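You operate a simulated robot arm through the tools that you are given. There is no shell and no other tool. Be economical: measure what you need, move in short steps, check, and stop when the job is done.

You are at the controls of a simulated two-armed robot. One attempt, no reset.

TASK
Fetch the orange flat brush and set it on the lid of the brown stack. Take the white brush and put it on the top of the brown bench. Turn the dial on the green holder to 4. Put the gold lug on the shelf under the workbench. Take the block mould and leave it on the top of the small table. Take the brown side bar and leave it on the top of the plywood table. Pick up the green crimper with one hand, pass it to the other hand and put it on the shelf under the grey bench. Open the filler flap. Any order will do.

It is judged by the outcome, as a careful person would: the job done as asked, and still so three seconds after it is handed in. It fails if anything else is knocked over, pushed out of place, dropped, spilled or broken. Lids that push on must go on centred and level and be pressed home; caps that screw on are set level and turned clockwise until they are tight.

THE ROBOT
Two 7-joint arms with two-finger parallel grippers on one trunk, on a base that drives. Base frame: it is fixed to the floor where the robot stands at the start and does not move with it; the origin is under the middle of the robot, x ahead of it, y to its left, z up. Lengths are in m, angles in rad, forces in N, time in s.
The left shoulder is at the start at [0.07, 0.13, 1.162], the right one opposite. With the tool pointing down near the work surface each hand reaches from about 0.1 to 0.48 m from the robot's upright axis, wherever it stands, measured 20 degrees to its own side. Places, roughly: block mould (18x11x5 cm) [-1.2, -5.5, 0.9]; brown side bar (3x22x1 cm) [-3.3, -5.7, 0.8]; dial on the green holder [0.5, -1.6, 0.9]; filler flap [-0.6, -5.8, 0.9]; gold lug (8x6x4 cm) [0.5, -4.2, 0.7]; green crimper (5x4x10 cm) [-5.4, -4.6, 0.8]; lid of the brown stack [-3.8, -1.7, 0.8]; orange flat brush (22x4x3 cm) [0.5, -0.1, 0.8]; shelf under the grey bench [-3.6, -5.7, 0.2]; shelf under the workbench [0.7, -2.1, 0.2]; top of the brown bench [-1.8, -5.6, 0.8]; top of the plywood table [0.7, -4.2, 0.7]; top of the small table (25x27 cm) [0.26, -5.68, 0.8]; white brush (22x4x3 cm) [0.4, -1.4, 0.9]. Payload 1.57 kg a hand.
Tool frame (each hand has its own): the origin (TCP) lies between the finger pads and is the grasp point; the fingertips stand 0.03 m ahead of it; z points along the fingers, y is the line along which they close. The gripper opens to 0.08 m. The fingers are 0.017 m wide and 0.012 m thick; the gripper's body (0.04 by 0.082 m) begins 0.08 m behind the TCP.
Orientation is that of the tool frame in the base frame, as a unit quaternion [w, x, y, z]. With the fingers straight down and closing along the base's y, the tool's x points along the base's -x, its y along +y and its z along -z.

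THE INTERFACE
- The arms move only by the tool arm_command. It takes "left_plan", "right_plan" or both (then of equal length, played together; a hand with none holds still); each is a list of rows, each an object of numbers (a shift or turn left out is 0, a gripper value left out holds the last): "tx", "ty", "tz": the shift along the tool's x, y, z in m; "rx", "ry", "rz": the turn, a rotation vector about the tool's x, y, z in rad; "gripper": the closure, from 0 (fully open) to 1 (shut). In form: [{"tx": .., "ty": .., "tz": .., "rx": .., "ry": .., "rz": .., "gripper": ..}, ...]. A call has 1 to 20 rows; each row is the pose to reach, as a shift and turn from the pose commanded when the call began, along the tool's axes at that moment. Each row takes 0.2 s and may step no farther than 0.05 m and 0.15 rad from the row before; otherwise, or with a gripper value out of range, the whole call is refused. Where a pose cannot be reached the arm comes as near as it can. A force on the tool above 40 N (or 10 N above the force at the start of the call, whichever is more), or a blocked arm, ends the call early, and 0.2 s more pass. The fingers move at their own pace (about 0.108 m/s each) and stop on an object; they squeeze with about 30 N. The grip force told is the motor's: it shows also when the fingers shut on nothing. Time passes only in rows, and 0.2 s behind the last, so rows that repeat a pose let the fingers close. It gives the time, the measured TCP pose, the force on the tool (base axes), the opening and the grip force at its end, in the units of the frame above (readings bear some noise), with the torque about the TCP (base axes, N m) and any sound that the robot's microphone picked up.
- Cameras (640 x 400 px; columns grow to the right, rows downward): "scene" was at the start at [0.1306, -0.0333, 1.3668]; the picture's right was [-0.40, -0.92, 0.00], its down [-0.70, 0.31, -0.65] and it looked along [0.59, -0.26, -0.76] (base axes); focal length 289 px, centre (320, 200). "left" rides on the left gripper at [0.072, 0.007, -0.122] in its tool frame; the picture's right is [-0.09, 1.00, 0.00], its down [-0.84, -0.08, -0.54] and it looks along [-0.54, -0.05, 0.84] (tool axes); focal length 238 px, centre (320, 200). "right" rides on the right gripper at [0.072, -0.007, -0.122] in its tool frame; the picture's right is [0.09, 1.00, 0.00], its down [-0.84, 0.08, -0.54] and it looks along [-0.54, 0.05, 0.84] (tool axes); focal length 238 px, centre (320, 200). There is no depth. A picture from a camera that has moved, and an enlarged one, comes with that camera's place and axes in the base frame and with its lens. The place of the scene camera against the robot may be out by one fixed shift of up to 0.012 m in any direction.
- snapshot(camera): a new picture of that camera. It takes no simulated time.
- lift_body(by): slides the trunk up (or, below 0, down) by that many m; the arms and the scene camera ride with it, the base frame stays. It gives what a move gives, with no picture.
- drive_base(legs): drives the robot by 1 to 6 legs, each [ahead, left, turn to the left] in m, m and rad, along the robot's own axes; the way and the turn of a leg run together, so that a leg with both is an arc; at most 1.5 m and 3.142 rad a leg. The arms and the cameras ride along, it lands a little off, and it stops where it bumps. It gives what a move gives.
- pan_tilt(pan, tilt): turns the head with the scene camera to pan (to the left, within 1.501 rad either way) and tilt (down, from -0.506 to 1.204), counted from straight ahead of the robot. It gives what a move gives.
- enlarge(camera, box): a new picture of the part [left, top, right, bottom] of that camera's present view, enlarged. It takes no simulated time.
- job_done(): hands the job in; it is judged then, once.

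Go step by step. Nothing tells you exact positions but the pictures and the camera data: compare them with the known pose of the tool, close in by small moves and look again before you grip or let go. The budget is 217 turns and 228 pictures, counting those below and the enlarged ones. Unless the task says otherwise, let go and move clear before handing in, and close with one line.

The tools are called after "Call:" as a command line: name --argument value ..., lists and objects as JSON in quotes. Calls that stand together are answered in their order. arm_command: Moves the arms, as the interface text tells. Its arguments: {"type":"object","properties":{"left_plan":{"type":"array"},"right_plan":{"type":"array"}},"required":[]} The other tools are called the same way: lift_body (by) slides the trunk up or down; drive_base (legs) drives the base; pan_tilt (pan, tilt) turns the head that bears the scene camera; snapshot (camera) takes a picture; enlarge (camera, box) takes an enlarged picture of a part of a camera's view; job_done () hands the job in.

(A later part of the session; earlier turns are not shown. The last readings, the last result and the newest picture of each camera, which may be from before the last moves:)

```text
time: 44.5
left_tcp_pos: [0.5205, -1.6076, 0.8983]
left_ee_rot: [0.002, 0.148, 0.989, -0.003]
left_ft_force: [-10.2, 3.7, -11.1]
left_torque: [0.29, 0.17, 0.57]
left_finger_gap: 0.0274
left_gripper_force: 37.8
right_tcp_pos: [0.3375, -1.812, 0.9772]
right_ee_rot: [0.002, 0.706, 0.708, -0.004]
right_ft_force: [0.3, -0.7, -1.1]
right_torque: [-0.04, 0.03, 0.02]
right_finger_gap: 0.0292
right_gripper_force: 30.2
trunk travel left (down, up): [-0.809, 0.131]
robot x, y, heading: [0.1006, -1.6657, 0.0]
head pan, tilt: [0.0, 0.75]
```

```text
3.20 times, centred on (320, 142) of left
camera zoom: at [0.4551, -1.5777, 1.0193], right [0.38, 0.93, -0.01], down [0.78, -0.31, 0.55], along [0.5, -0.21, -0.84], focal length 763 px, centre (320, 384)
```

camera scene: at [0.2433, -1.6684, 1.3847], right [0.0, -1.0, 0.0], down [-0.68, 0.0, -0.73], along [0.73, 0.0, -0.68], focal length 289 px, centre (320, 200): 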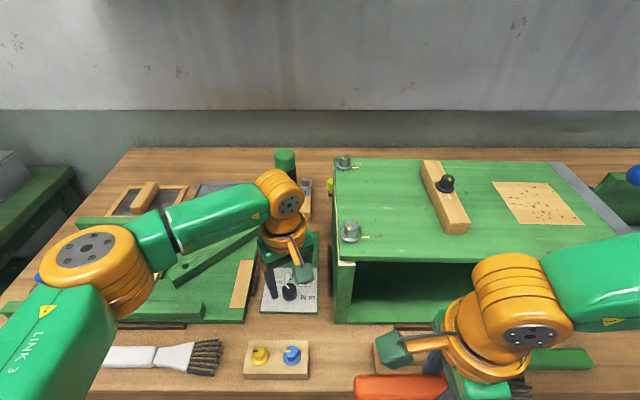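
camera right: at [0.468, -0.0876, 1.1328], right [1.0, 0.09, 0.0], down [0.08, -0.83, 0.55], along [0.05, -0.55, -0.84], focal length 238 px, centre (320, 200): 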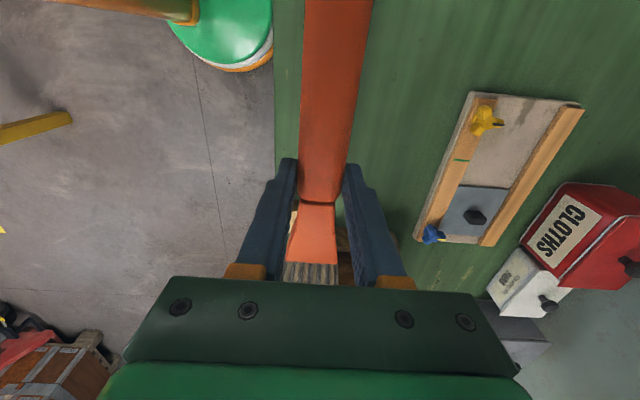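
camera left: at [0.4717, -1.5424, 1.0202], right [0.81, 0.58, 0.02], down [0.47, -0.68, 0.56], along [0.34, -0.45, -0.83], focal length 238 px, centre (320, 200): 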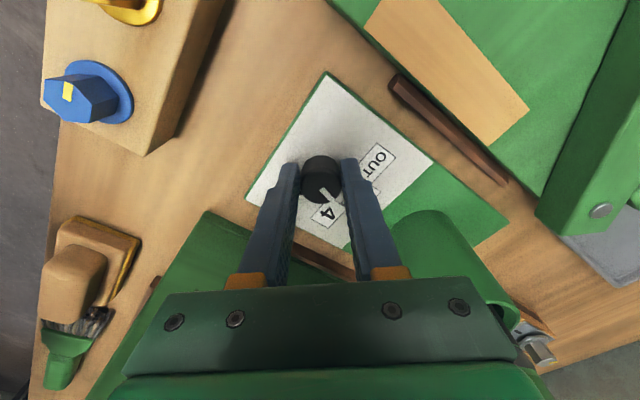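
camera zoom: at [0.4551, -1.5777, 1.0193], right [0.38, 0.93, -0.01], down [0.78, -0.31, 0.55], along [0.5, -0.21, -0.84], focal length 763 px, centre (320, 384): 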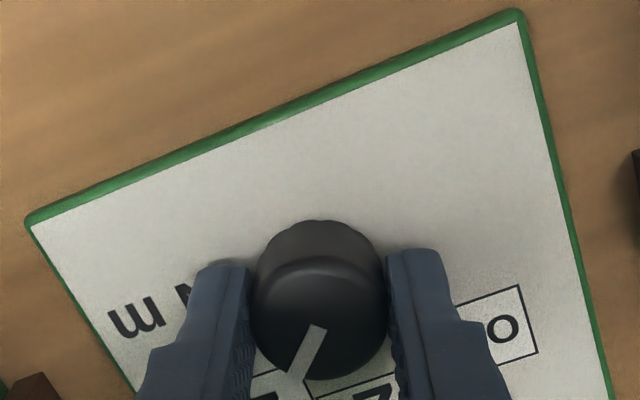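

The pointer seems to be on 4. I'll release, rise and confirm.

Call:
arm_command --left_plan '[{"gripper": 0.6}, {"gripper": 0.3}, {"gripper": 0.3}, {"gripper": 0.3, "tz": -0.03}, {"gripper": 0.1, "tz": -0.06}, {"gripper": 0, "tz": -0.06}]'

Call:
enlarge --camera "left" --box '[220, 60, 420, 185]'

```text
time: 45.9
left_tcp_pos: [0.5214, -1.6064, 0.9588]
left_ee_rot: [0.002, 0.147, 0.989, -0.003]
left_ft_force: [-0.3, -0.1, -0.3]
left_torque: [-0.03, 0.02, 0.0]
left_finger_gap: 0.08
left_gripper_force: 0.1
right_tcp_pos: [0.3389, -1.813, 0.9777]
right_ee_rot: [0.001, 0.707, 0.708, -0.004]
right_ft_force: [0.4, 0.0, -1.0]
right_torque: [-0.03, -0.05, 0.01]
right_finger_gap: 0.0291
right_gripper_force: 30.3
trunk travel left (down, up): [-0.809, 0.131]
robot x, y, heading: [0.1021, -1.6683, 0.001]
head pan, tilt: [0.0, 0.75]
```

```text
3.20 times, centred on (320, 122) of left
camera zoom: at [0.4567, -1.5783, 1.0791], right [0.38, 0.93, -0.01], down [0.78, -0.31, 0.55], along [0.5, -0.21, -0.84], focal length 763 px, centre (320, 448)
```

zoom: 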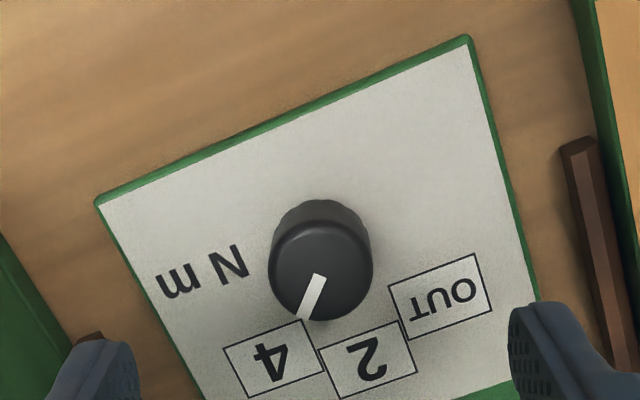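

The pointer looks close to 4, but I'll check the angle with a tighter view.

Call:
enlarge --camera "left" --box '[290, 110, 354, 150]'

```text
10.00 times, centred on (322, 130) of left
camera zoom: at [0.4567, -1.5783, 1.0791], right [0.38, 0.93, -0.01], down [0.78, -0.31, 0.55], along [0.5, -0.21, -0.84], focal length 2384 px, centre (300, 900)
```

zoom: 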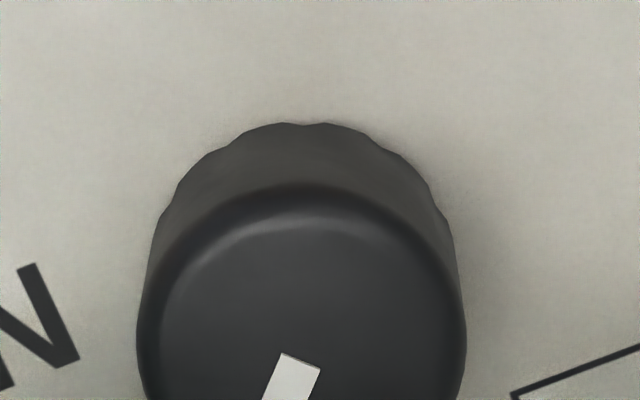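

Call:
enlarge --camera "left" --box '[272, 115, 368, 175]'

```text
6.67 times, centred on (320, 145) of left
camera zoom: at [0.4567, -1.5783, 1.0791], right [0.38, 0.93, -0.01], down [0.78, -0.31, 0.55], along [0.5, -0.21, -0.84], focal length 1589 px, centre (320, 567)
```

zoom: 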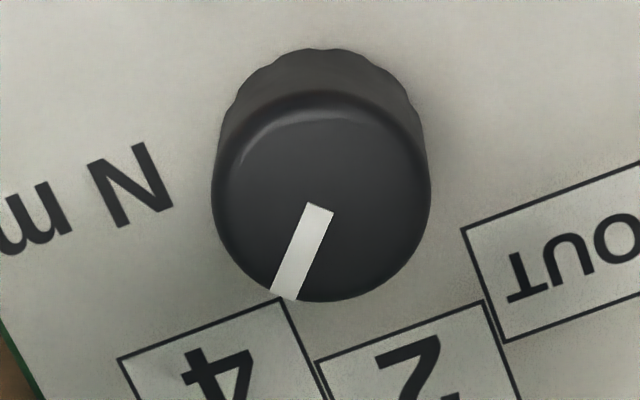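

The dial is set: the pointer is at -44°, right on the 4. Next is the white brush, which lies along y at x≈0.415, y -1.28 to -1.51; I'll lift, shift left and turn the left hand.

Call:
lift_body --by 0.12

Call:
drive_base --legs '[[0, 0.15, 0]]'

Call:
arm_command --left_plan '[{"tx": 0.01, "ty": 0.003, "rz": -0.144}, {"tx": 0.02, "ty": 0.006, "rz": -0.288}, {"tx": 0.03, "ty": 0.009, "rz": -0.432}, {"tx": 0.04, "ty": 0.012, "rz": -0.576}, {"tx": 0.05, "ty": 0.015, "rz": -0.72}, {"tx": 0.06, "ty": 0.018, "rz": -0.864}, {"tx": 0.07, "ty": 0.021, "rz": -1.008}, {"tx": 0.08, "ty": 0.024, "rz": -1.152}, {"tx": 0.09, "ty": 0.027, "rz": -1.296}, {"tx": 0.1, "ty": 0.03, "rz": -1.44}, {"tx": 0.11, "ty": 0.033, "rz": -1.584}, {"tx": 0.116, "ty": 0.035, "rz": -1.728}, {"tx": 0.122, "ty": 0.037, "rz": -1.866}]'

Call:
snapshot --camera "left"

Call:
snapshot --camera "scene"

```text
time: 47.4
left_tcp_pos: [0.5232, -1.6067, 1.0785]
left_ee_rot: [0.002, 0.147, 0.989, -0.004]
left_ft_force: [-0.2, -0.9, 0.4]
left_torque: [-0.01, 0.01, 0.03]
left_finger_gap: 0.0802
left_gripper_force: 0.1
right_tcp_pos: [0.3399, -1.8124, 1.0975]
right_ee_rot: [0.001, 0.706, 0.708, -0.003]
right_ft_force: [0.9, 0.1, -1.1]
right_torque: [-0.01, -0.02, -0.03]
right_finger_gap: 0.029
right_gripper_force: 29.6
trunk travel left (down, up): [-0.929, 0.011]
robot x, y, heading: [0.102, -1.6658, 0.002]
head pan, tilt: [0.0, 0.75]
```

```text
time: 48.8
left_tcp_pos: [0.5215, -1.4625, 1.0785]
left_ee_rot: [0.001, 0.147, 0.989, -0.001]
left_ft_force: [-0.9, 0.1, 0.1]
left_torque: [0.04, 0.01, -0.02]
left_finger_gap: 0.0802
left_gripper_force: 0.1
right_tcp_pos: [0.3393, -1.6699, 1.0974]
right_ee_rot: [0.0, 0.707, 0.707, -0.003]
right_ft_force: [0.3, 0.2, -1.6]
right_torque: [0.01, 0.0, -0.02]
right_finger_gap: 0.0292
right_gripper_force: 29.8
trunk travel left (down, up): [-0.929, 0.011]
robot x, y, heading: [0.0998, -1.5202, 0.004]
head pan, tilt: [0.0, 0.75]
```

```text
time: 51.6
left_tcp_pos: [0.4156, -1.3876, 1.0786]
left_ee_rot: [0.002, 0.708, -0.706, 0.003]
left_ft_force: [0.0, 0.7, 0.7]
left_torque: [0.02, 0.04, 0.0]
left_finger_gap: 0.0804
left_gripper_force: 0.1
right_tcp_pos: [0.3379, -1.6657, 1.0978]
right_ee_rot: [0.002, 0.706, 0.708, -0.003]
right_ft_force: [-0.4, -0.4, -0.9]
right_torque: [-0.03, -0.03, -0.03]
right_finger_gap: 0.0292
right_gripper_force: 30.4
trunk travel left (down, up): [-0.929, 0.011]
robot x, y, heading: [0.0994, -1.5178, 0.003]
head pan, tilt: [0.0, 0.75]
```

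```text
192 pictures are left
camera left: at [0.4101, -1.459, 1.199], right [-1.0, 0.09, 0.0], down [0.07, 0.84, 0.54], along [0.05, 0.53, -0.84], focal length 238 px, centre (320, 200)
```

left: 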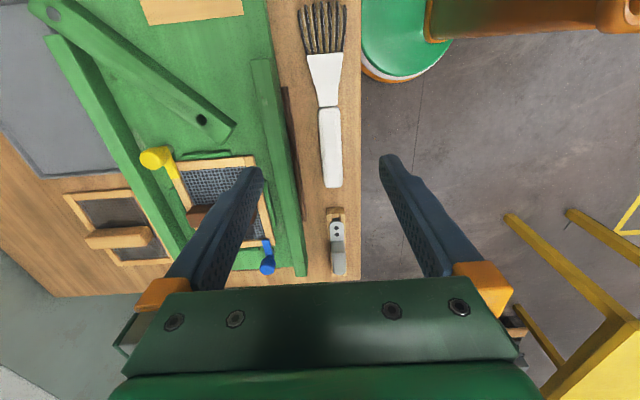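

```text
191 pictures are left
camera scene: at [0.2431, -1.5205, 1.5047], right [0.0, -1.0, 0.0], down [-0.68, 0.0, -0.73], along [0.73, 0.0, -0.68], focal length 289 px, centre (320, 200)
```

scene: 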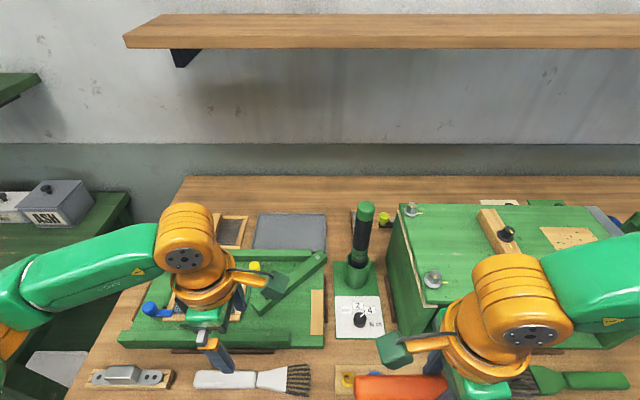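

The brush handle is at x≈0.408, y -1.28 to -1.40. I'll centre the left hand at y -1.37 and raise the right hand further before lowering the trunk.

Call:
arm_command --left_plan '[{"tx": -0.009, "ty": 0.004}, {"tx": -0.017, "ty": 0.008}, {"tx": -0.017, "ty": 0.008, "tz": 0.02}, {"tx": -0.017, "ty": 0.008, "tz": 0.03}]' --right_plan '[{"tz": -0.02}, {"tz": -0.04}, {"tz": -0.06}, {"tz": -0.08}]'

Call:
lift_body --by -0.12

Call:
snapshot --camera "left"

Call:
snapshot --camera "scene"

```text
time: 52.6
left_tcp_pos: [0.4078, -1.3708, 1.0461]
left_ee_rot: [-0.002, -0.707, 0.707, -0.003]
left_ft_force: [-0.8, 0.1, 0.2]
left_torque: [0.0, -0.01, -0.05]
left_finger_gap: 0.08
left_gripper_force: 0.1
right_tcp_pos: [0.3387, -1.6653, 1.1792]
right_ee_rot: [0.002, 0.707, 0.707, -0.003]
right_ft_force: [-1.2, -0.8, -0.7]
right_torque: [-0.01, -0.02, -0.03]
right_finger_gap: 0.0293
right_gripper_force: 30.3
trunk travel left (down, up): [-0.929, 0.011]
robot x, y, heading: [0.102, -1.5172, 0.001]
head pan, tilt: [0.0, 0.75]
```

```text
time: 54.1
left_tcp_pos: [0.407, -1.3704, 0.9276]
left_ee_rot: [-0.002, -0.707, 0.707, -0.003]
left_ft_force: [0.4, 0.1, -0.2]
left_torque: [-0.02, 0.0, -0.01]
left_finger_gap: 0.0801
left_gripper_force: 0.0
right_tcp_pos: [0.3387, -1.6651, 1.0574]
right_ee_rot: [0.002, 0.707, 0.708, -0.003]
right_ft_force: [1.0, 0.6, -0.4]
right_torque: [-0.02, -0.01, 0.01]
right_finger_gap: 0.0293
right_gripper_force: 30.1
trunk travel left (down, up): [-0.809, 0.131]
robot x, y, heading: [0.1024, -1.5192, 0.002]
head pan, tilt: [0.0, 0.75]
```

```text
190 pictures are left
camera left: at [0.4019, -1.4415, 1.0493], right [-1.0, 0.09, 0.0], down [0.08, 0.84, 0.54], along [0.05, 0.53, -0.84], focal length 238 px, centre (320, 200)
```

left: 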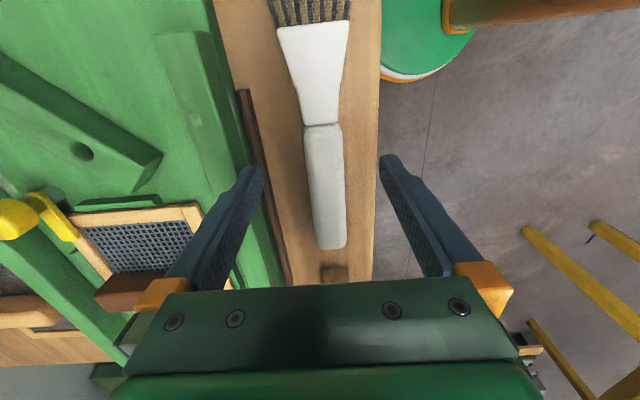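

```text
189 pictures are left
camera scene: at [0.2431, -1.5206, 1.3847], right [0.0, -1.0, 0.0], down [-0.68, 0.0, -0.73], along [0.73, 0.0, -0.68], focal length 289 px, centre (320, 200)
```

scene: 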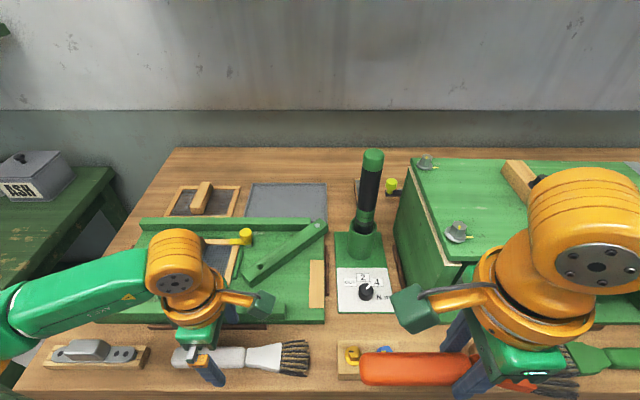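

The white handle lies between the fingers. I'll go down 3.3 cm and close.

Call:
arm_command --left_plan '[{"tz": 0.012}, {"tz": 0.024}, {"tz": 0.033}, {"tz": 0.033, "gripper": 0.5}, {"tz": 0.033, "gripper": 1}, {"tz": 0.033, "gripper": 1}, {"tz": 0.033, "gripper": 1}]'

Call:
snapshot --camera "left"

Call:
enlarge --camera "scene" --box '[140, 290, 340, 400]'

```text
time: 55.0
left_tcp_pos: [0.4146, -1.3719, 0.8968]
left_ee_rot: [-0.003, 0.708, -0.706, 0.009]
left_ft_force: [-1.0, -0.3, 0.5]
left_torque: [0.01, 0.07, 0.0]
left_finger_gap: 0.0408
left_gripper_force: 0.3
right_tcp_pos: [0.342, -1.6659, 1.057]
right_ee_rot: [0.001, 0.707, 0.708, -0.004]
right_ft_force: [0.5, -0.5, -1.4]
right_torque: [-0.04, 0.04, -0.01]
right_finger_gap: 0.0291
right_gripper_force: 29.7
trunk travel left (down, up): [-0.809, 0.131]
robot x, y, heading: [0.1018, -1.5189, -0.001]
head pan, tilt: [0.0, 0.75]
stopped in row 4 (left hand): the force on the tool passed its limit at 49 N (the readings are from after the stop); the commanded pose is now the measured one
```

```text
188 pictures are left
camera left: at [0.4079, -1.442, 1.0183], right [-1.0, 0.09, -0.02], down [0.06, 0.84, 0.54], along [0.06, 0.53, -0.84], focal length 238 px, centre (320, 200)
```

left: 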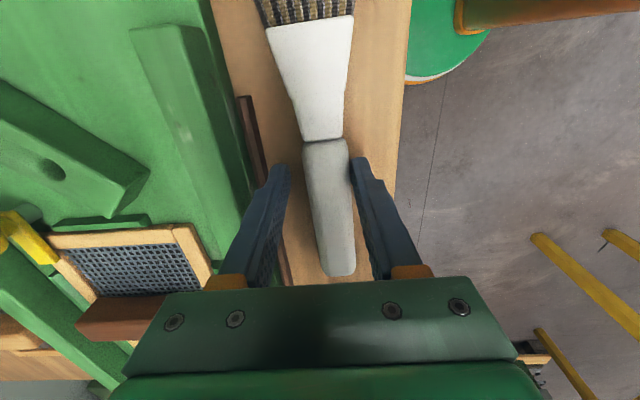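

```text
3.20 times, centred on (240, 345) of scene
camera zoom: at [0.2469, -1.5206, 1.3838], right [0.0, -1.0, 0.0], down [-0.68, 0.0, -0.73], along [0.73, 0.0, -0.68], focal length 924 px, centre (576, -264)
```

zoom: 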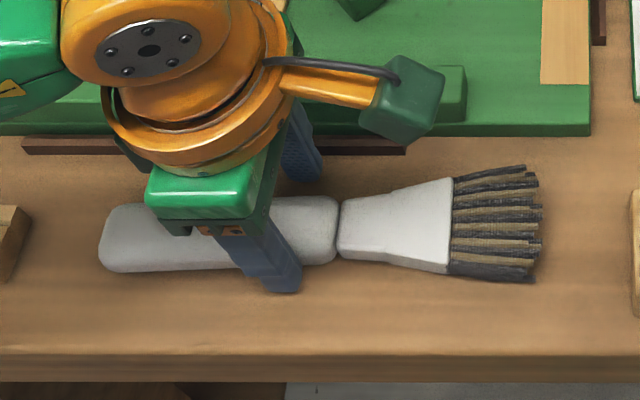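

The far fingertip probably touched the table or the brown strip. The fingers now straddle the handle, so I'll rise a touch and close.

Call:
arm_command --left_plan '[{"tz": -0.002, "ty": 0.004}, {"tz": -0.002, "ty": 0.004, "gripper": 0.8}, {"tz": -0.002, "ty": 0.004, "gripper": 1}, {"tz": -0.002, "ty": 0.004, "gripper": 1}]'

Call:
lift_body --by 0.12

Call:
snapshot --camera "left"

Call:
snapshot --camera "scene"

```text
time: 56.0
left_tcp_pos: [0.4093, -1.371, 0.9018]
left_ee_rot: [-0.005, 0.708, -0.706, 0.01]
left_ft_force: [-0.9, 0.8, 2.3]
left_torque: [0.06, 0.12, 0.07]
left_finger_gap: 0.0294
left_gripper_force: 30.1
right_tcp_pos: [0.3378, -1.6653, 1.0581]
right_ee_rot: [0.002, 0.706, 0.708, -0.003]
right_ft_force: [-0.3, -0.3, -1.7]
right_torque: [-0.01, 0.02, -0.02]
right_finger_gap: 0.0295
right_gripper_force: 29.7
trunk travel left (down, up): [-0.809, 0.131]
robot x, y, heading: [0.0995, -1.5154, 0.002]
head pan, tilt: [0.0, 0.75]
```

```text
time: 57.5
left_tcp_pos: [0.4093, -1.3717, 1.0207]
left_ee_rot: [-0.004, 0.708, -0.706, 0.011]
left_ft_force: [0.8, 0.2, -1.4]
left_torque: [-0.06, -0.03, 0.01]
left_finger_gap: 0.0293
left_gripper_force: 29.5
right_tcp_pos: [0.3379, -1.6654, 1.1781]
right_ee_rot: [0.002, 0.707, 0.708, -0.004]
right_ft_force: [0.6, -0.5, -1.6]
right_torque: [0.01, 0.01, 0.0]
right_finger_gap: 0.0292
right_gripper_force: 30.1
trunk travel left (down, up): [-0.929, 0.011]
robot x, y, heading: [0.1024, -1.5199, 0.002]
head pan, tilt: [0.0, 0.75]
```

```text
186 pictures are left
camera left: at [0.4017, -1.4417, 1.1414], right [-1.0, 0.09, -0.02], down [0.06, 0.84, 0.54], along [0.07, 0.53, -0.84], focal length 238 px, centre (320, 200)
```

left: 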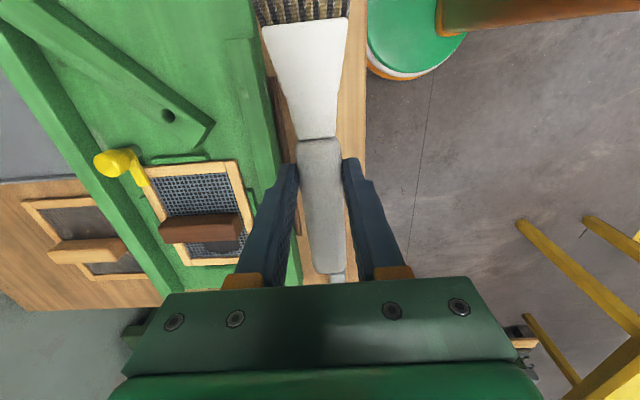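

```text
185 pictures are left
camera scene: at [0.2437, -1.5204, 1.5046], right [0.0, -1.0, 0.0], down [-0.68, 0.0, -0.73], along [0.73, 0.0, -0.68], focal length 289 px, centre (320, 200)
```

scene: 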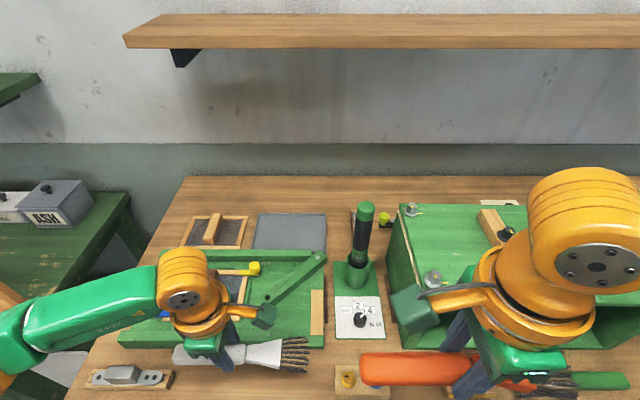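

Both brushes are held. I'll back away, turn right and look over the room for a route to the brown stack.

Call:
drive_base --legs '[[-0.75, 0, 0], [0, 0, -1.571]]'

Call:
pan_tilt --pan -0.6 --tilt 0.35

Call:
snapshot --camera "scene"

Call:
pan_tilt --pan -1.5 --tilt 0.35

Call:
snapshot --camera "scene"

```text
time: 65.4
left_tcp_pos: [-0.5052, -1.8305, 1.0201]
left_ee_rot: [-0.005, 0.01, 1.0, -0.011]
left_ft_force: [0.3, -0.3, -1.5]
left_torque: [0.01, 0.03, 0.0]
left_finger_gap: 0.0295
left_gripper_force: 30.4
right_tcp_pos: [-0.7981, -1.7522, 1.178]
right_ee_rot: [-0.001, 1.0, -0.01, -0.003]
right_ft_force: [-0.7, 0.9, -0.8]
right_torque: [0.0, 0.01, 0.0]
right_finger_gap: 0.0291
right_gripper_force: 29.8
trunk travel left (down, up): [-0.929, 0.011]
robot x, y, heading: [-0.649, -1.517, -1.595]
head pan, tilt: [0.0, 0.75]
```

```text
time: 66.4
left_tcp_pos: [-0.5051, -1.8298, 1.0203]
left_ee_rot: [-0.004, 0.01, 1.0, -0.011]
left_ft_force: [-1.0, 0.3, -1.7]
left_torque: [0.05, 0.0, 0.04]
left_finger_gap: 0.0292
left_gripper_force: 30.1
right_tcp_pos: [-0.7984, -1.752, 1.1782]
right_ee_rot: [-0.001, 1.0, -0.01, -0.003]
right_ft_force: [-1.4, 0.1, -1.8]
right_torque: [0.02, 0.03, 0.01]
right_finger_gap: 0.0293
right_gripper_force: 30.0
trunk travel left (down, up): [-0.929, 0.011]
robot x, y, heading: [-0.6481, -1.5203, -1.596]
head pan, tilt: [-0.6, 0.351]
```

```text
184 pictures are left
camera scene: at [-0.6913, -1.6463, 1.5402], right [-0.81, 0.58, 0.0], down [0.2, 0.28, -0.94], along [-0.55, -0.76, -0.34], focal length 289 px, centre (320, 200)
```

scene: 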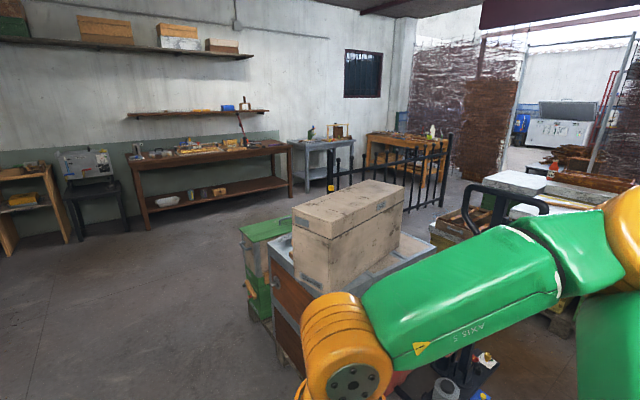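

```text
time: 67.6
left_tcp_pos: [-0.5056, -1.8298, 1.0207]
left_ee_rot: [-0.005, 0.009, 1.0, -0.011]
left_ft_force: [-0.4, 0.5, -1.2]
left_torque: [0.03, -0.02, 0.03]
left_finger_gap: 0.0291
left_gripper_force: 29.9
right_tcp_pos: [-0.7971, -1.7527, 1.178]
right_ee_rot: [-0.002, 1.0, -0.01, -0.003]
right_ft_force: [0.5, 0.8, -1.3]
right_torque: [-0.01, 0.01, 0.02]
right_finger_gap: 0.0293
right_gripper_force: 30.1
trunk travel left (down, up): [-0.929, 0.011]
robot x, y, heading: [-0.6431, -1.5202, -1.594]
head pan, tilt: [-1.499, 0.351]
```

```text
183 pictures are left
camera scene: at [-0.7302, -1.5754, 1.5403], right [-0.05, 1.0, 0.0], down [0.34, 0.02, -0.94], along [-0.94, -0.05, -0.34], focal length 289 px, centre (320, 200)
```

scene: 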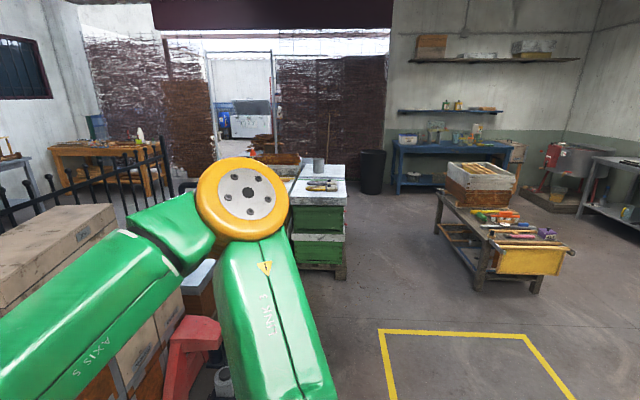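

The room shows a corridor at y≈-0.9 between the hive stacks and a bench at about (-3, -0.2). I'll drive along it and look closer at the stacks.

Call:
drive_base --legs '[[-0.55, 0, 0], [0, -1.5, 0], [0, -0.6, 0]]'

Call:
pan_tilt --pan -1.0 --tilt 0.5

Call:
snapshot --camera "scene"

```text
time: 80.7
left_tcp_pos: [-2.5598, -1.2687, 1.0204]
left_ee_rot: [-0.005, -0.001, 1.0, -0.01]
left_ft_force: [0.5, 0.4, -0.7]
left_torque: [-0.01, 0.02, -0.01]
left_finger_gap: 0.0292
left_gripper_force: 30.1
right_tcp_pos: [-2.8551, -1.1977, 1.1785]
right_ee_rot: [-0.002, 1.0, 0.001, -0.004]
right_ft_force: [-1.3, -0.1, -1.5]
right_torque: [0.0, 0.04, -0.02]
right_finger_gap: 0.0294
right_gripper_force: 30.4
trunk travel left (down, up): [-0.929, 0.011]
robot x, y, heading: [-2.7062, -0.9609, -1.567]
head pan, tilt: [-1.499, 0.351]
```

```text
time: 81.6
left_tcp_pos: [-2.5618, -1.2692, 1.0192]
left_ee_rot: [-0.004, -0.001, 1.0, -0.01]
left_ft_force: [0.5, 0.2, -0.9]
left_torque: [-0.07, 0.06, -0.01]
left_finger_gap: 0.0293
left_gripper_force: 30.6
right_tcp_pos: [-2.8561, -1.1975, 1.1785]
right_ee_rot: [-0.001, 1.0, -0.001, -0.004]
right_ft_force: [-1.6, -0.6, -1.3]
right_torque: [0.01, 0.02, -0.03]
right_finger_gap: 0.0292
right_gripper_force: 30.2
trunk travel left (down, up): [-0.929, 0.011]
robot x, y, heading: [-2.7102, -0.9575, -1.571]
head pan, tilt: [-1.0, 0.499]
```

```text
182 pictures are left
camera scene: at [-2.7765, -1.0617, 1.5266], right [-0.54, 0.84, 0.0], down [0.4, 0.26, -0.88], along [-0.74, -0.47, -0.48], focal length 289 px, centre (320, 200)
```

scene: 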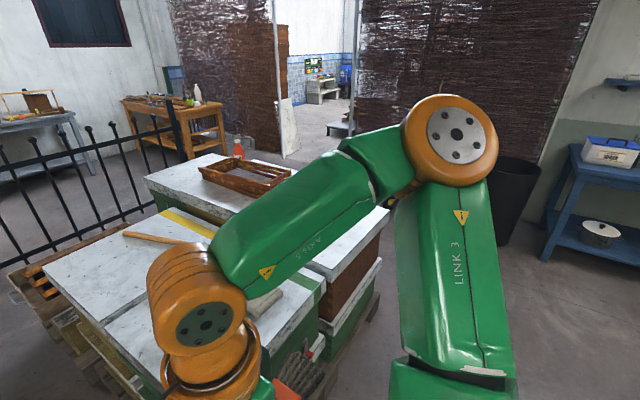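

The brown stack is at the far right of this group. I'll continue right to stand in front of it.

Call:
drive_base --legs '[[0, -1.05, 0]]'

Call:
pan_tilt --pan 0 --tilt 0.75

Call:
snapshot --camera "scene"

Call:
snapshot --camera "right"

```text
time: 86.9
left_tcp_pos: [-3.5816, -1.2698, 1.0193]
left_ee_rot: [-0.005, 0.0, 1.0, -0.011]
left_ft_force: [0.3, -0.1, -1.9]
left_torque: [-0.02, 0.08, 0.03]
left_finger_gap: 0.0294
left_gripper_force: 30.3
right_tcp_pos: [-3.8769, -1.1978, 1.1775]
right_ee_rot: [-0.002, 1.0, -0.001, -0.005]
right_ft_force: [0.5, -0.1, -1.0]
right_torque: [0.01, 0.02, 0.01]
right_finger_gap: 0.0294
right_gripper_force: 29.4
trunk travel left (down, up): [-0.929, 0.011]
robot x, y, heading: [-3.7315, -0.9578, -1.572]
head pan, tilt: [-1.0, 0.499]
```

```text
time: 88.2
left_tcp_pos: [-3.5841, -1.2689, 1.0201]
left_ee_rot: [-0.003, -0.001, 1.0, -0.011]
left_ft_force: [-0.4, 0.4, -1.0]
left_torque: [0.01, 0.02, 0.01]
left_finger_gap: 0.0293
left_gripper_force: 29.6
right_tcp_pos: [-3.8784, -1.1985, 1.1787]
right_ee_rot: [-0.001, 1.0, -0.001, -0.004]
right_ft_force: [-0.2, 0.9, -2.8]
right_torque: [-0.03, 0.01, -0.04]
right_finger_gap: 0.0294
right_gripper_force: 30.1
trunk travel left (down, up): [-0.929, 0.011]
robot x, y, heading: [-3.7319, -0.9596, -1.576]
head pan, tilt: [0.0, 0.75]
```

```text
181 pictures are left
camera scene: at [-3.7206, -1.0955, 1.5046], right [-1.0, 0.0, 0.0], down [0.0, 0.68, -0.73], along [0.0, -0.73, -0.68], focal length 289 px, centre (320, 200)
```

scene: 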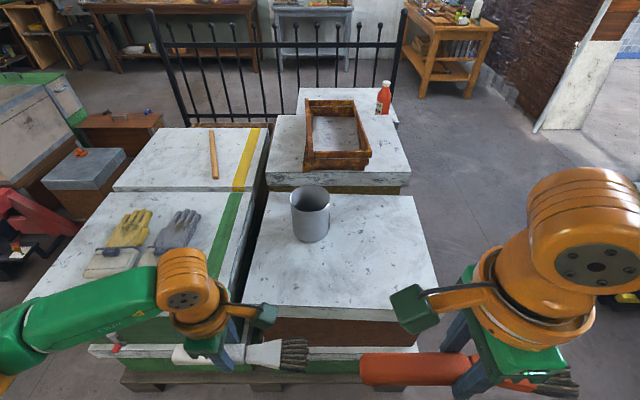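

```text
180 pictures are left
camera right: at [-3.8049, -1.1915, 1.2997], right [0.09, -1.0, 0.0], down [-0.83, -0.08, 0.55], along [-0.55, -0.05, -0.84], focal length 238 px, centre (320, 200)
```

right: 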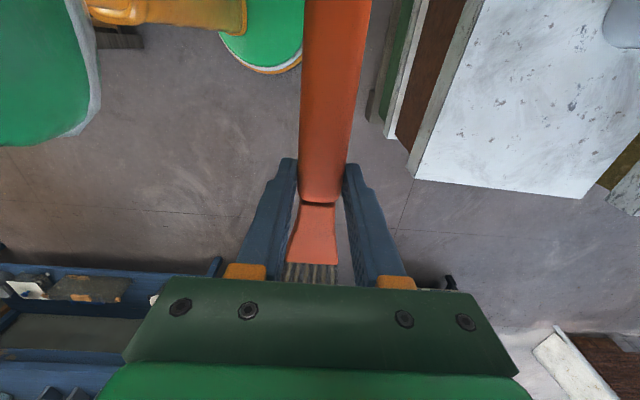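

The brown stack's lid spans about x -3.51 to -4.03, y -1.44 to -1.88, with a mug at (-3.69, -1.67). I'll raise the left hand, drive closer, and bring the orange brush over the clear front part at (-3.82, -1.525).

Call:
arm_command --left_plan '[{"tz": -0.03}, {"tz": -0.06}, {"tz": -0.09}, {"tz": -0.12}, {"tz": -0.15}, {"tz": -0.15}]'

Call:
drive_base --legs '[[0, -0.05, 0], [0.19, 0, 0]]'

Call:
arm_command --right_plan '[{"tx": 0.02, "ty": 0.025}, {"tx": 0.04, "ty": 0.05}, {"tx": 0.06, "ty": 0.075}, {"tx": 0.08, "ty": 0.1}, {"tx": 0.105, "ty": 0.126}, {"tx": 0.105, "ty": 0.126}]'

Call:
snapshot --camera "scene"

Call:
snapshot --camera "right"

```text
time: 89.5
left_tcp_pos: [-3.5811, -1.2651, 1.1713]
left_ee_rot: [-0.005, 0.001, 1.0, -0.01]
left_ft_force: [-0.6, 0.8, -2.0]
left_torque: [0.0, 0.02, -0.01]
left_finger_gap: 0.0292
left_gripper_force: 29.9
right_tcp_pos: [-3.8773, -1.1975, 1.1777]
right_ee_rot: [-0.001, 1.0, -0.001, -0.004]
right_ft_force: [-0.4, -0.4, -1.4]
right_torque: [0.03, 0.02, 0.02]
right_finger_gap: 0.0293
right_gripper_force: 30.1
trunk travel left (down, up): [-0.929, 0.011]
robot x, y, heading: [-3.7266, -0.9607, -1.572]
head pan, tilt: [0.0, 0.75]
```

```text
time: 91.7
left_tcp_pos: [-3.6334, -1.4535, 1.1716]
left_ee_rot: [-0.005, -0.001, 1.0, -0.012]
left_ft_force: [-0.1, 0.6, -0.6]
left_torque: [0.01, 0.01, -0.02]
left_finger_gap: 0.0292
left_gripper_force: 30.0
right_tcp_pos: [-3.929, -1.3874, 1.1788]
right_ee_rot: [0.0, 1.0, 0.0, -0.003]
right_ft_force: [-0.6, -0.2, -1.8]
right_torque: [-0.02, 0.02, 0.03]
right_finger_gap: 0.0293
right_gripper_force: 29.7
trunk travel left (down, up): [-0.929, 0.011]
robot x, y, heading: [-3.7797, -1.1543, -1.568]
head pan, tilt: [0.0, 0.75]
```

```text
time: 93.0
left_tcp_pos: [-3.6325, -1.458, 1.1714]
left_ee_rot: [-0.004, -0.001, 1.0, -0.011]
left_ft_force: [-0.1, -0.1, -1.6]
left_torque: [0.0, 0.02, -0.02]
left_finger_gap: 0.0291
left_gripper_force: 29.7
right_tcp_pos: [-3.884, -1.4905, 1.1706]
right_ee_rot: [-0.001, 1.0, -0.001, -0.003]
right_ft_force: [0.3, 0.5, -1.6]
right_torque: [0.02, 0.04, 0.0]
right_finger_gap: 0.029
right_gripper_force: 30.4
right hand out of reach, approached as far as the arm can: row 3, 4, 5, 6
trunk travel left (down, up): [-0.929, 0.011]
robot x, y, heading: [-3.7832, -1.1515, -1.57]
head pan, tilt: [0.0, 0.75]
```

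```text
179 pictures are left
camera scene: at [-3.7718, -1.2893, 1.5046], right [-1.0, 0.0, 0.0], down [0.0, 0.68, -0.73], along [0.0, -0.73, -0.68], focal length 289 px, centre (320, 200)
```

scene: 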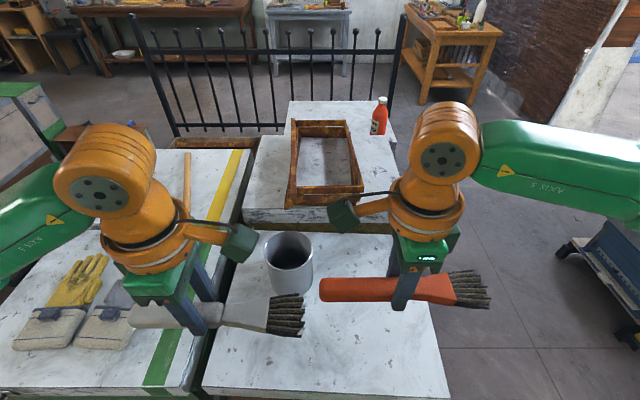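

```text
178 pictures are left
camera right: at [-3.8114, -1.4846, 1.2928], right [0.09, -1.0, 0.0], down [-0.83, -0.08, 0.55], along [-0.55, -0.05, -0.84], focal length 238 px, centre (320, 200)
```

right: 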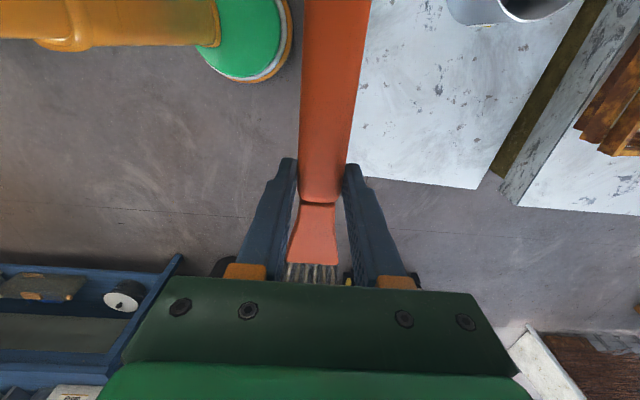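

The reach at this height is limited, so I'll bring the right arm down while moving it left and forward.

Call:
arm_command --right_plan '[{"tz": 0.03}, {"tz": 0.06}, {"tz": 0.09}, {"tz": 0.12, "tx": 0.01, "ty": 0.01}, {"tz": 0.13, "tx": 0.03, "ty": 0.02}, {"tz": 0.13, "tx": 0.06, "ty": 0.03}, {"tz": 0.13, "tx": 0.06, "ty": 0.03}]'

Call:
snapshot --camera "right"

Call:
snapshot --camera "scene"

```text
time: 94.7
left_tcp_pos: [-3.6332, -1.4583, 1.1712]
left_ee_rot: [-0.004, 0.0, 1.0, -0.01]
left_ft_force: [0.2, 1.1, -1.1]
left_torque: [0.03, -0.02, 0.01]
left_finger_gap: 0.0295
left_gripper_force: 29.7
right_tcp_pos: [-3.8964, -1.4859, 1.0764]
right_ee_rot: [0.0, 1.0, -0.001, -0.004]
right_ft_force: [-0.2, -0.2, -1.3]
right_torque: [-0.02, 0.02, 0.03]
right_finger_gap: 0.0294
right_gripper_force: 30.4
right hand out of reach, approached as far as the arm can: row 2, 3, 4, 5, 6, 7
trunk travel left (down, up): [-0.929, 0.011]
robot x, y, heading: [-3.7822, -1.1505, -1.569]
head pan, tilt: [0.0, 0.75]
```

```text
177 pictures are left
camera right: at [-3.8245, -1.4799, 1.1977], right [0.09, -1.0, 0.0], down [-0.83, -0.08, 0.55], along [-0.55, -0.05, -0.84], focal length 238 px, centre (320, 200)
```

right: 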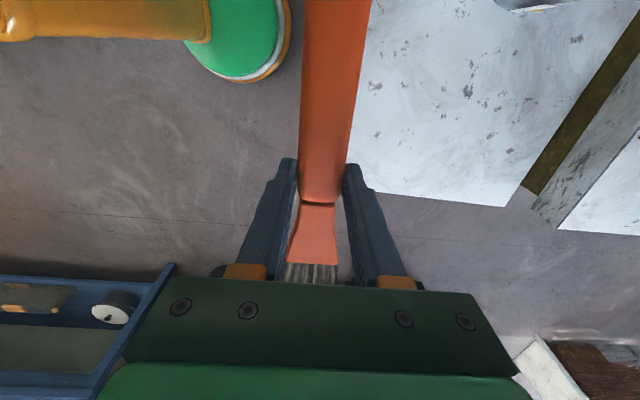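

```text
176 pictures are left
camera scene: at [-3.7717, -1.2893, 1.5046], right [-1.0, 0.0, 0.0], down [0.0, 0.68, -0.73], along [0.0, -0.73, -0.68], focal length 289 px, centre (320, 200)
```

scene: 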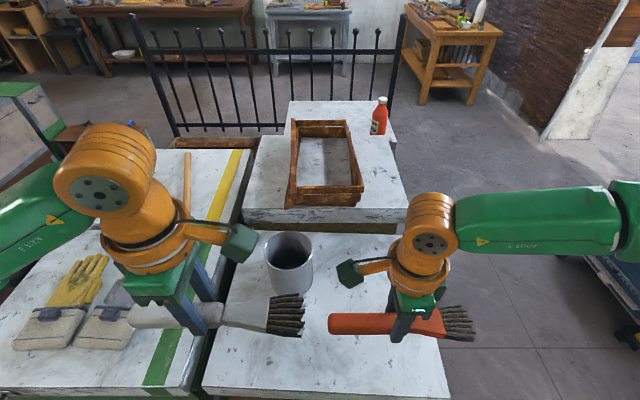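

I'll shift the base left 0.08 and ahead 0.03 instead, which puts the brush over the lid's clear front area.

Call:
drive_base --legs '[[0, 0.08, 0], [0.03, 0, 0]]'

Call:
arm_command --right_plan '[{"tz": 0.02, "ty": 0.005}, {"tz": 0.04, "ty": 0.01}, {"tz": 0.06, "ty": 0.015}, {"tz": 0.06, "ty": 0.02}]'

Call:
snapshot --camera "scene"

Call:
snapshot --camera "right"

```text
time: 96.2
left_tcp_pos: [-3.5506, -1.482, 1.173]
left_ee_rot: [-0.005, 0.0, 1.0, -0.013]
left_ft_force: [0.6, 1.1, -0.8]
left_torque: [-0.01, 0.01, -0.02]
left_finger_gap: 0.029
left_gripper_force: 29.6
right_tcp_pos: [-3.8153, -1.5114, 1.0773]
right_ee_rot: [0.002, 1.0, 0.0, -0.005]
right_ft_force: [0.2, 0.2, -0.9]
right_torque: [-0.07, 0.03, 0.0]
right_finger_gap: 0.0294
right_gripper_force: 29.7
trunk travel left (down, up): [-0.929, 0.011]
robot x, y, heading: [-3.7046, -1.1839, -1.573]
head pan, tilt: [0.0, 0.75]
```

```text
time: 97.2
left_tcp_pos: [-3.553, -1.49, 1.1713]
left_ee_rot: [-0.004, -0.001, 1.0, -0.01]
left_ft_force: [0.3, 0.7, -1.7]
left_torque: [0.02, 0.02, 0.04]
left_finger_gap: 0.0293
left_gripper_force: 30.1
right_tcp_pos: [-3.8429, -1.5233, 1.0343]
right_ee_rot: [-0.002, 1.0, 0.0, -0.003]
right_ft_force: [-0.1, 0.0, -1.0]
right_torque: [0.0, 0.02, 0.04]
right_finger_gap: 0.0293
right_gripper_force: 30.1
right hand out of reach, approached as far as the arm can: row 1, 2, 3, 4
trunk travel left (down, up): [-0.929, 0.011]
robot x, y, heading: [-3.7013, -1.1853, -1.571]
head pan, tilt: [0.0, 0.75]
```

```text
175 pictures are left
camera scene: at [-3.6925, -1.3218, 1.5045], right [-1.0, 0.0, 0.0], down [0.0, 0.68, -0.73], along [0.0, -0.73, -0.68], focal length 289 px, centre (320, 200)
```

scene: 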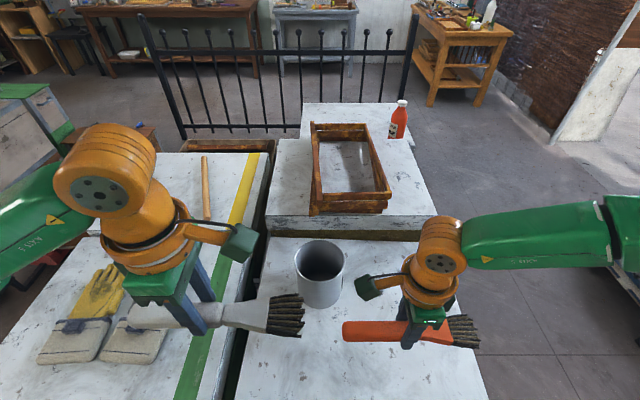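

```text
174 pictures are left
camera right: at [-3.7702, -1.5172, 1.1568], right [0.09, -1.0, 0.0], down [-0.83, -0.08, 0.55], along [-0.54, -0.05, -0.84], focal length 238 px, centre (320, 200)
```

right: 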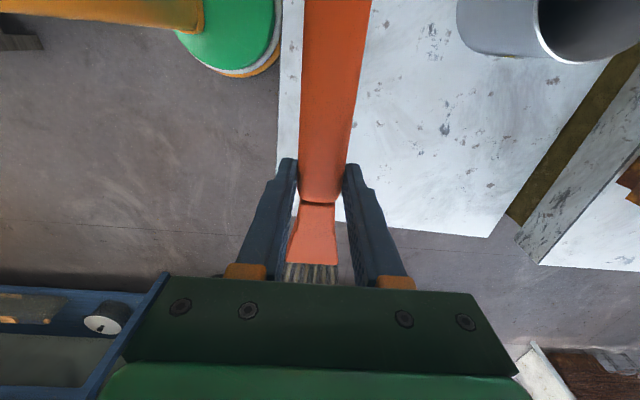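

The brush now lies fully over the lid, about 3 cm in from the front edge. I'll lower the trunk 17 cm and check.

Call:
lift_body --by -0.17

Call:
snapshot --camera "right"

Call:
snapshot --camera "scene"

```text
time: 99.1
left_tcp_pos: [-3.5521, -1.4884, 1.001]
left_ee_rot: [-0.005, -0.001, 1.0, -0.01]
left_ft_force: [-0.6, -0.2, -1.6]
left_torque: [0.03, 0.03, 0.02]
left_finger_gap: 0.0294
left_gripper_force: 30.1
right_tcp_pos: [-3.8421, -1.5208, 0.8663]
right_ee_rot: [0.0, 1.0, 0.0, -0.003]
right_ft_force: [-0.6, -0.1, -1.0]
right_torque: [-0.02, 0.02, -0.02]
right_finger_gap: 0.0297
right_gripper_force: 30.3
trunk travel left (down, up): [-0.759, 0.181]
robot x, y, heading: [-3.7041, -1.1862, -1.567]
head pan, tilt: [0.0, 0.75]
```

```text
173 pictures are left
camera right: at [-3.77, -1.516, 0.9874], right [0.09, -1.0, 0.0], down [-0.83, -0.08, 0.55], along [-0.54, -0.05, -0.84], focal length 238 px, centre (320, 200)
```

right: 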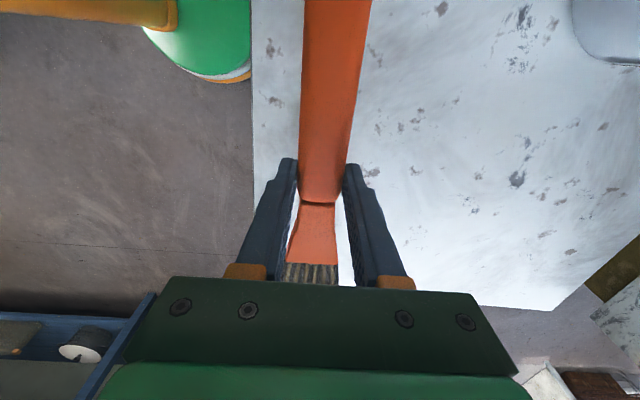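

```text
172 pictures are left
camera scene: at [-3.6923, -1.3202, 1.3346], right [-1.0, 0.0, 0.0], down [0.0, 0.68, -0.73], along [0.0, -0.73, -0.68], focal length 289 px, centre (320, 200)
```

scene: 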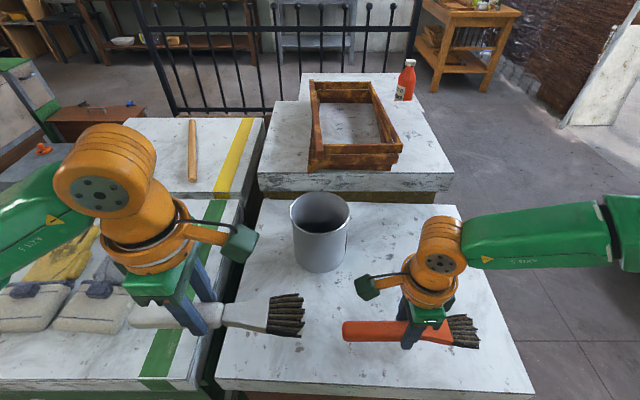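

The brush is over the lid. I'll lower in small steps and watch the force.

Call:
lift_body --by -0.022

Call:
lift_body --by -0.008

Call:
enlarge --camera "scene" --box '[320, 220, 560, 370]'

```text
time: 99.8
left_tcp_pos: [-3.5536, -1.4893, 0.9778]
left_ee_rot: [-0.005, -0.002, 1.0, -0.01]
left_ft_force: [0.2, 0.0, -0.5]
left_torque: [-0.02, 0.04, -0.02]
left_finger_gap: 0.0289
left_gripper_force: 29.7
right_tcp_pos: [-3.8416, -1.5215, 0.8433]
right_ee_rot: [-0.001, 1.0, -0.001, -0.003]
right_ft_force: [-0.9, -0.5, -1.9]
right_torque: [0.03, 0.03, 0.01]
right_finger_gap: 0.0291
right_gripper_force: 30.1
trunk travel left (down, up): [-0.737, 0.203]
robot x, y, heading: [-3.7023, -1.1833, -1.575]
head pan, tilt: [0.0, 0.75]
```

```text
time: 100.3
left_tcp_pos: [-3.5541, -1.4894, 0.9715]
left_ee_rot: [-0.004, -0.001, 1.0, -0.01]
left_ft_force: [0.5, -0.4, -1.0]
left_torque: [-0.02, 0.07, 0.02]
left_finger_gap: 0.0293
left_gripper_force: 30.6
right_tcp_pos: [-3.8434, -1.5216, 0.8363]
right_ee_rot: [-0.001, 1.0, -0.001, -0.003]
right_ft_force: [0.1, 0.4, -1.2]
right_torque: [-0.02, 0.01, -0.01]
right_finger_gap: 0.0294
right_gripper_force: 29.9
trunk travel left (down, up): [-0.729, 0.211]
robot x, y, heading: [-3.6994, -1.1868, -1.574]
head pan, tilt: [0.0, 0.75]
```

```text
2.67 times, centred on (440, 295) of scene
camera zoom: at [-3.6922, -1.3204, 1.3045], right [-1.0, 0.0, 0.0], down [0.0, 0.68, -0.73], along [0.0, -0.73, -0.68], focal length 770 px, centre (0, -53)
```

zoom: 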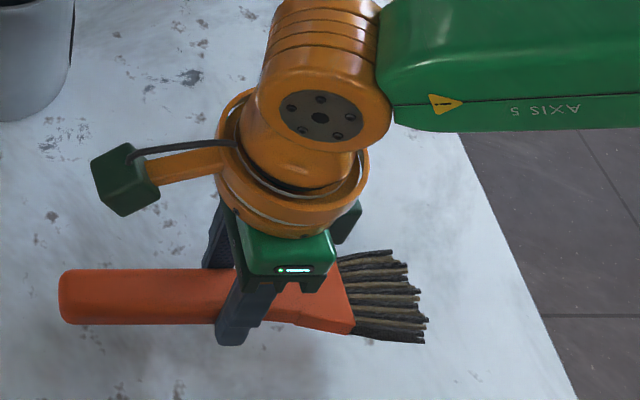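

Call:
lift_body --by -0.008

Call:
lift_body --by -0.006

Call:
enlarge --camera "scene" --box '[320, 220, 560, 370]'

```text
time: 100.9
left_tcp_pos: [-3.5526, -1.4895, 0.9628]
left_ee_rot: [-0.005, -0.001, 1.0, -0.01]
left_ft_force: [-0.3, 0.0, -0.1]
left_torque: [-0.03, 0.02, 0.01]
left_finger_gap: 0.0292
left_gripper_force: 30.3
right_tcp_pos: [-3.8423, -1.5229, 0.8274]
right_ee_rot: [-0.001, 1.0, 0.001, -0.002]
right_ft_force: [0.3, 0.6, -1.5]
right_torque: [0.0, -0.01, 0.02]
right_finger_gap: 0.0293
right_gripper_force: 29.8
trunk travel left (down, up): [-0.721, 0.219]
robot x, y, heading: [-3.7015, -1.1835, -1.574]
head pan, tilt: [0.0, 0.75]
```

```text
time: 101.4
left_tcp_pos: [-3.5514, -1.4905, 0.956]
left_ee_rot: [-0.004, -0.001, 1.0, -0.011]
left_ft_force: [-0.7, 0.3, -1.1]
left_torque: [0.03, 0.06, 0.0]
left_finger_gap: 0.0292
left_gripper_force: 29.9
right_tcp_pos: [-3.8435, -1.5234, 0.8221]
right_ee_rot: [0.0, 1.0, 0.0, -0.002]
right_ft_force: [-0.5, 0.5, -1.4]
right_torque: [-0.03, 0.03, 0.03]
right_finger_gap: 0.0294
right_gripper_force: 30.2
trunk travel left (down, up): [-0.715, 0.225]
robot x, y, heading: [-3.7022, -1.1822, -1.57]
head pan, tilt: [0.0, 0.75]
```

```text
2.67 times, centred on (440, 295) of scene
camera zoom: at [-3.6923, -1.3204, 1.2905], right [-1.0, 0.0, 0.0], down [0.0, 0.68, -0.73], along [0.0, -0.73, -0.68], focal length 770 px, centre (0, -53)
```

zoom: 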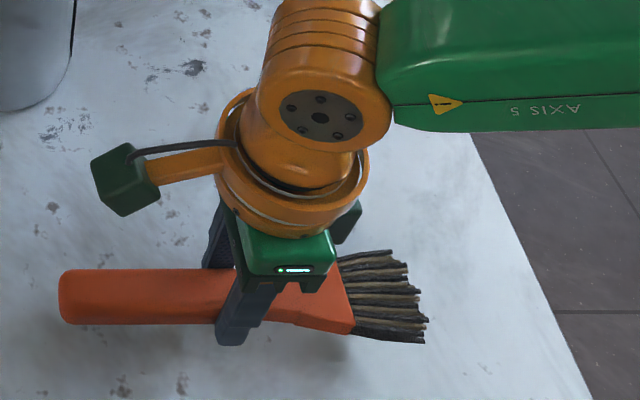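

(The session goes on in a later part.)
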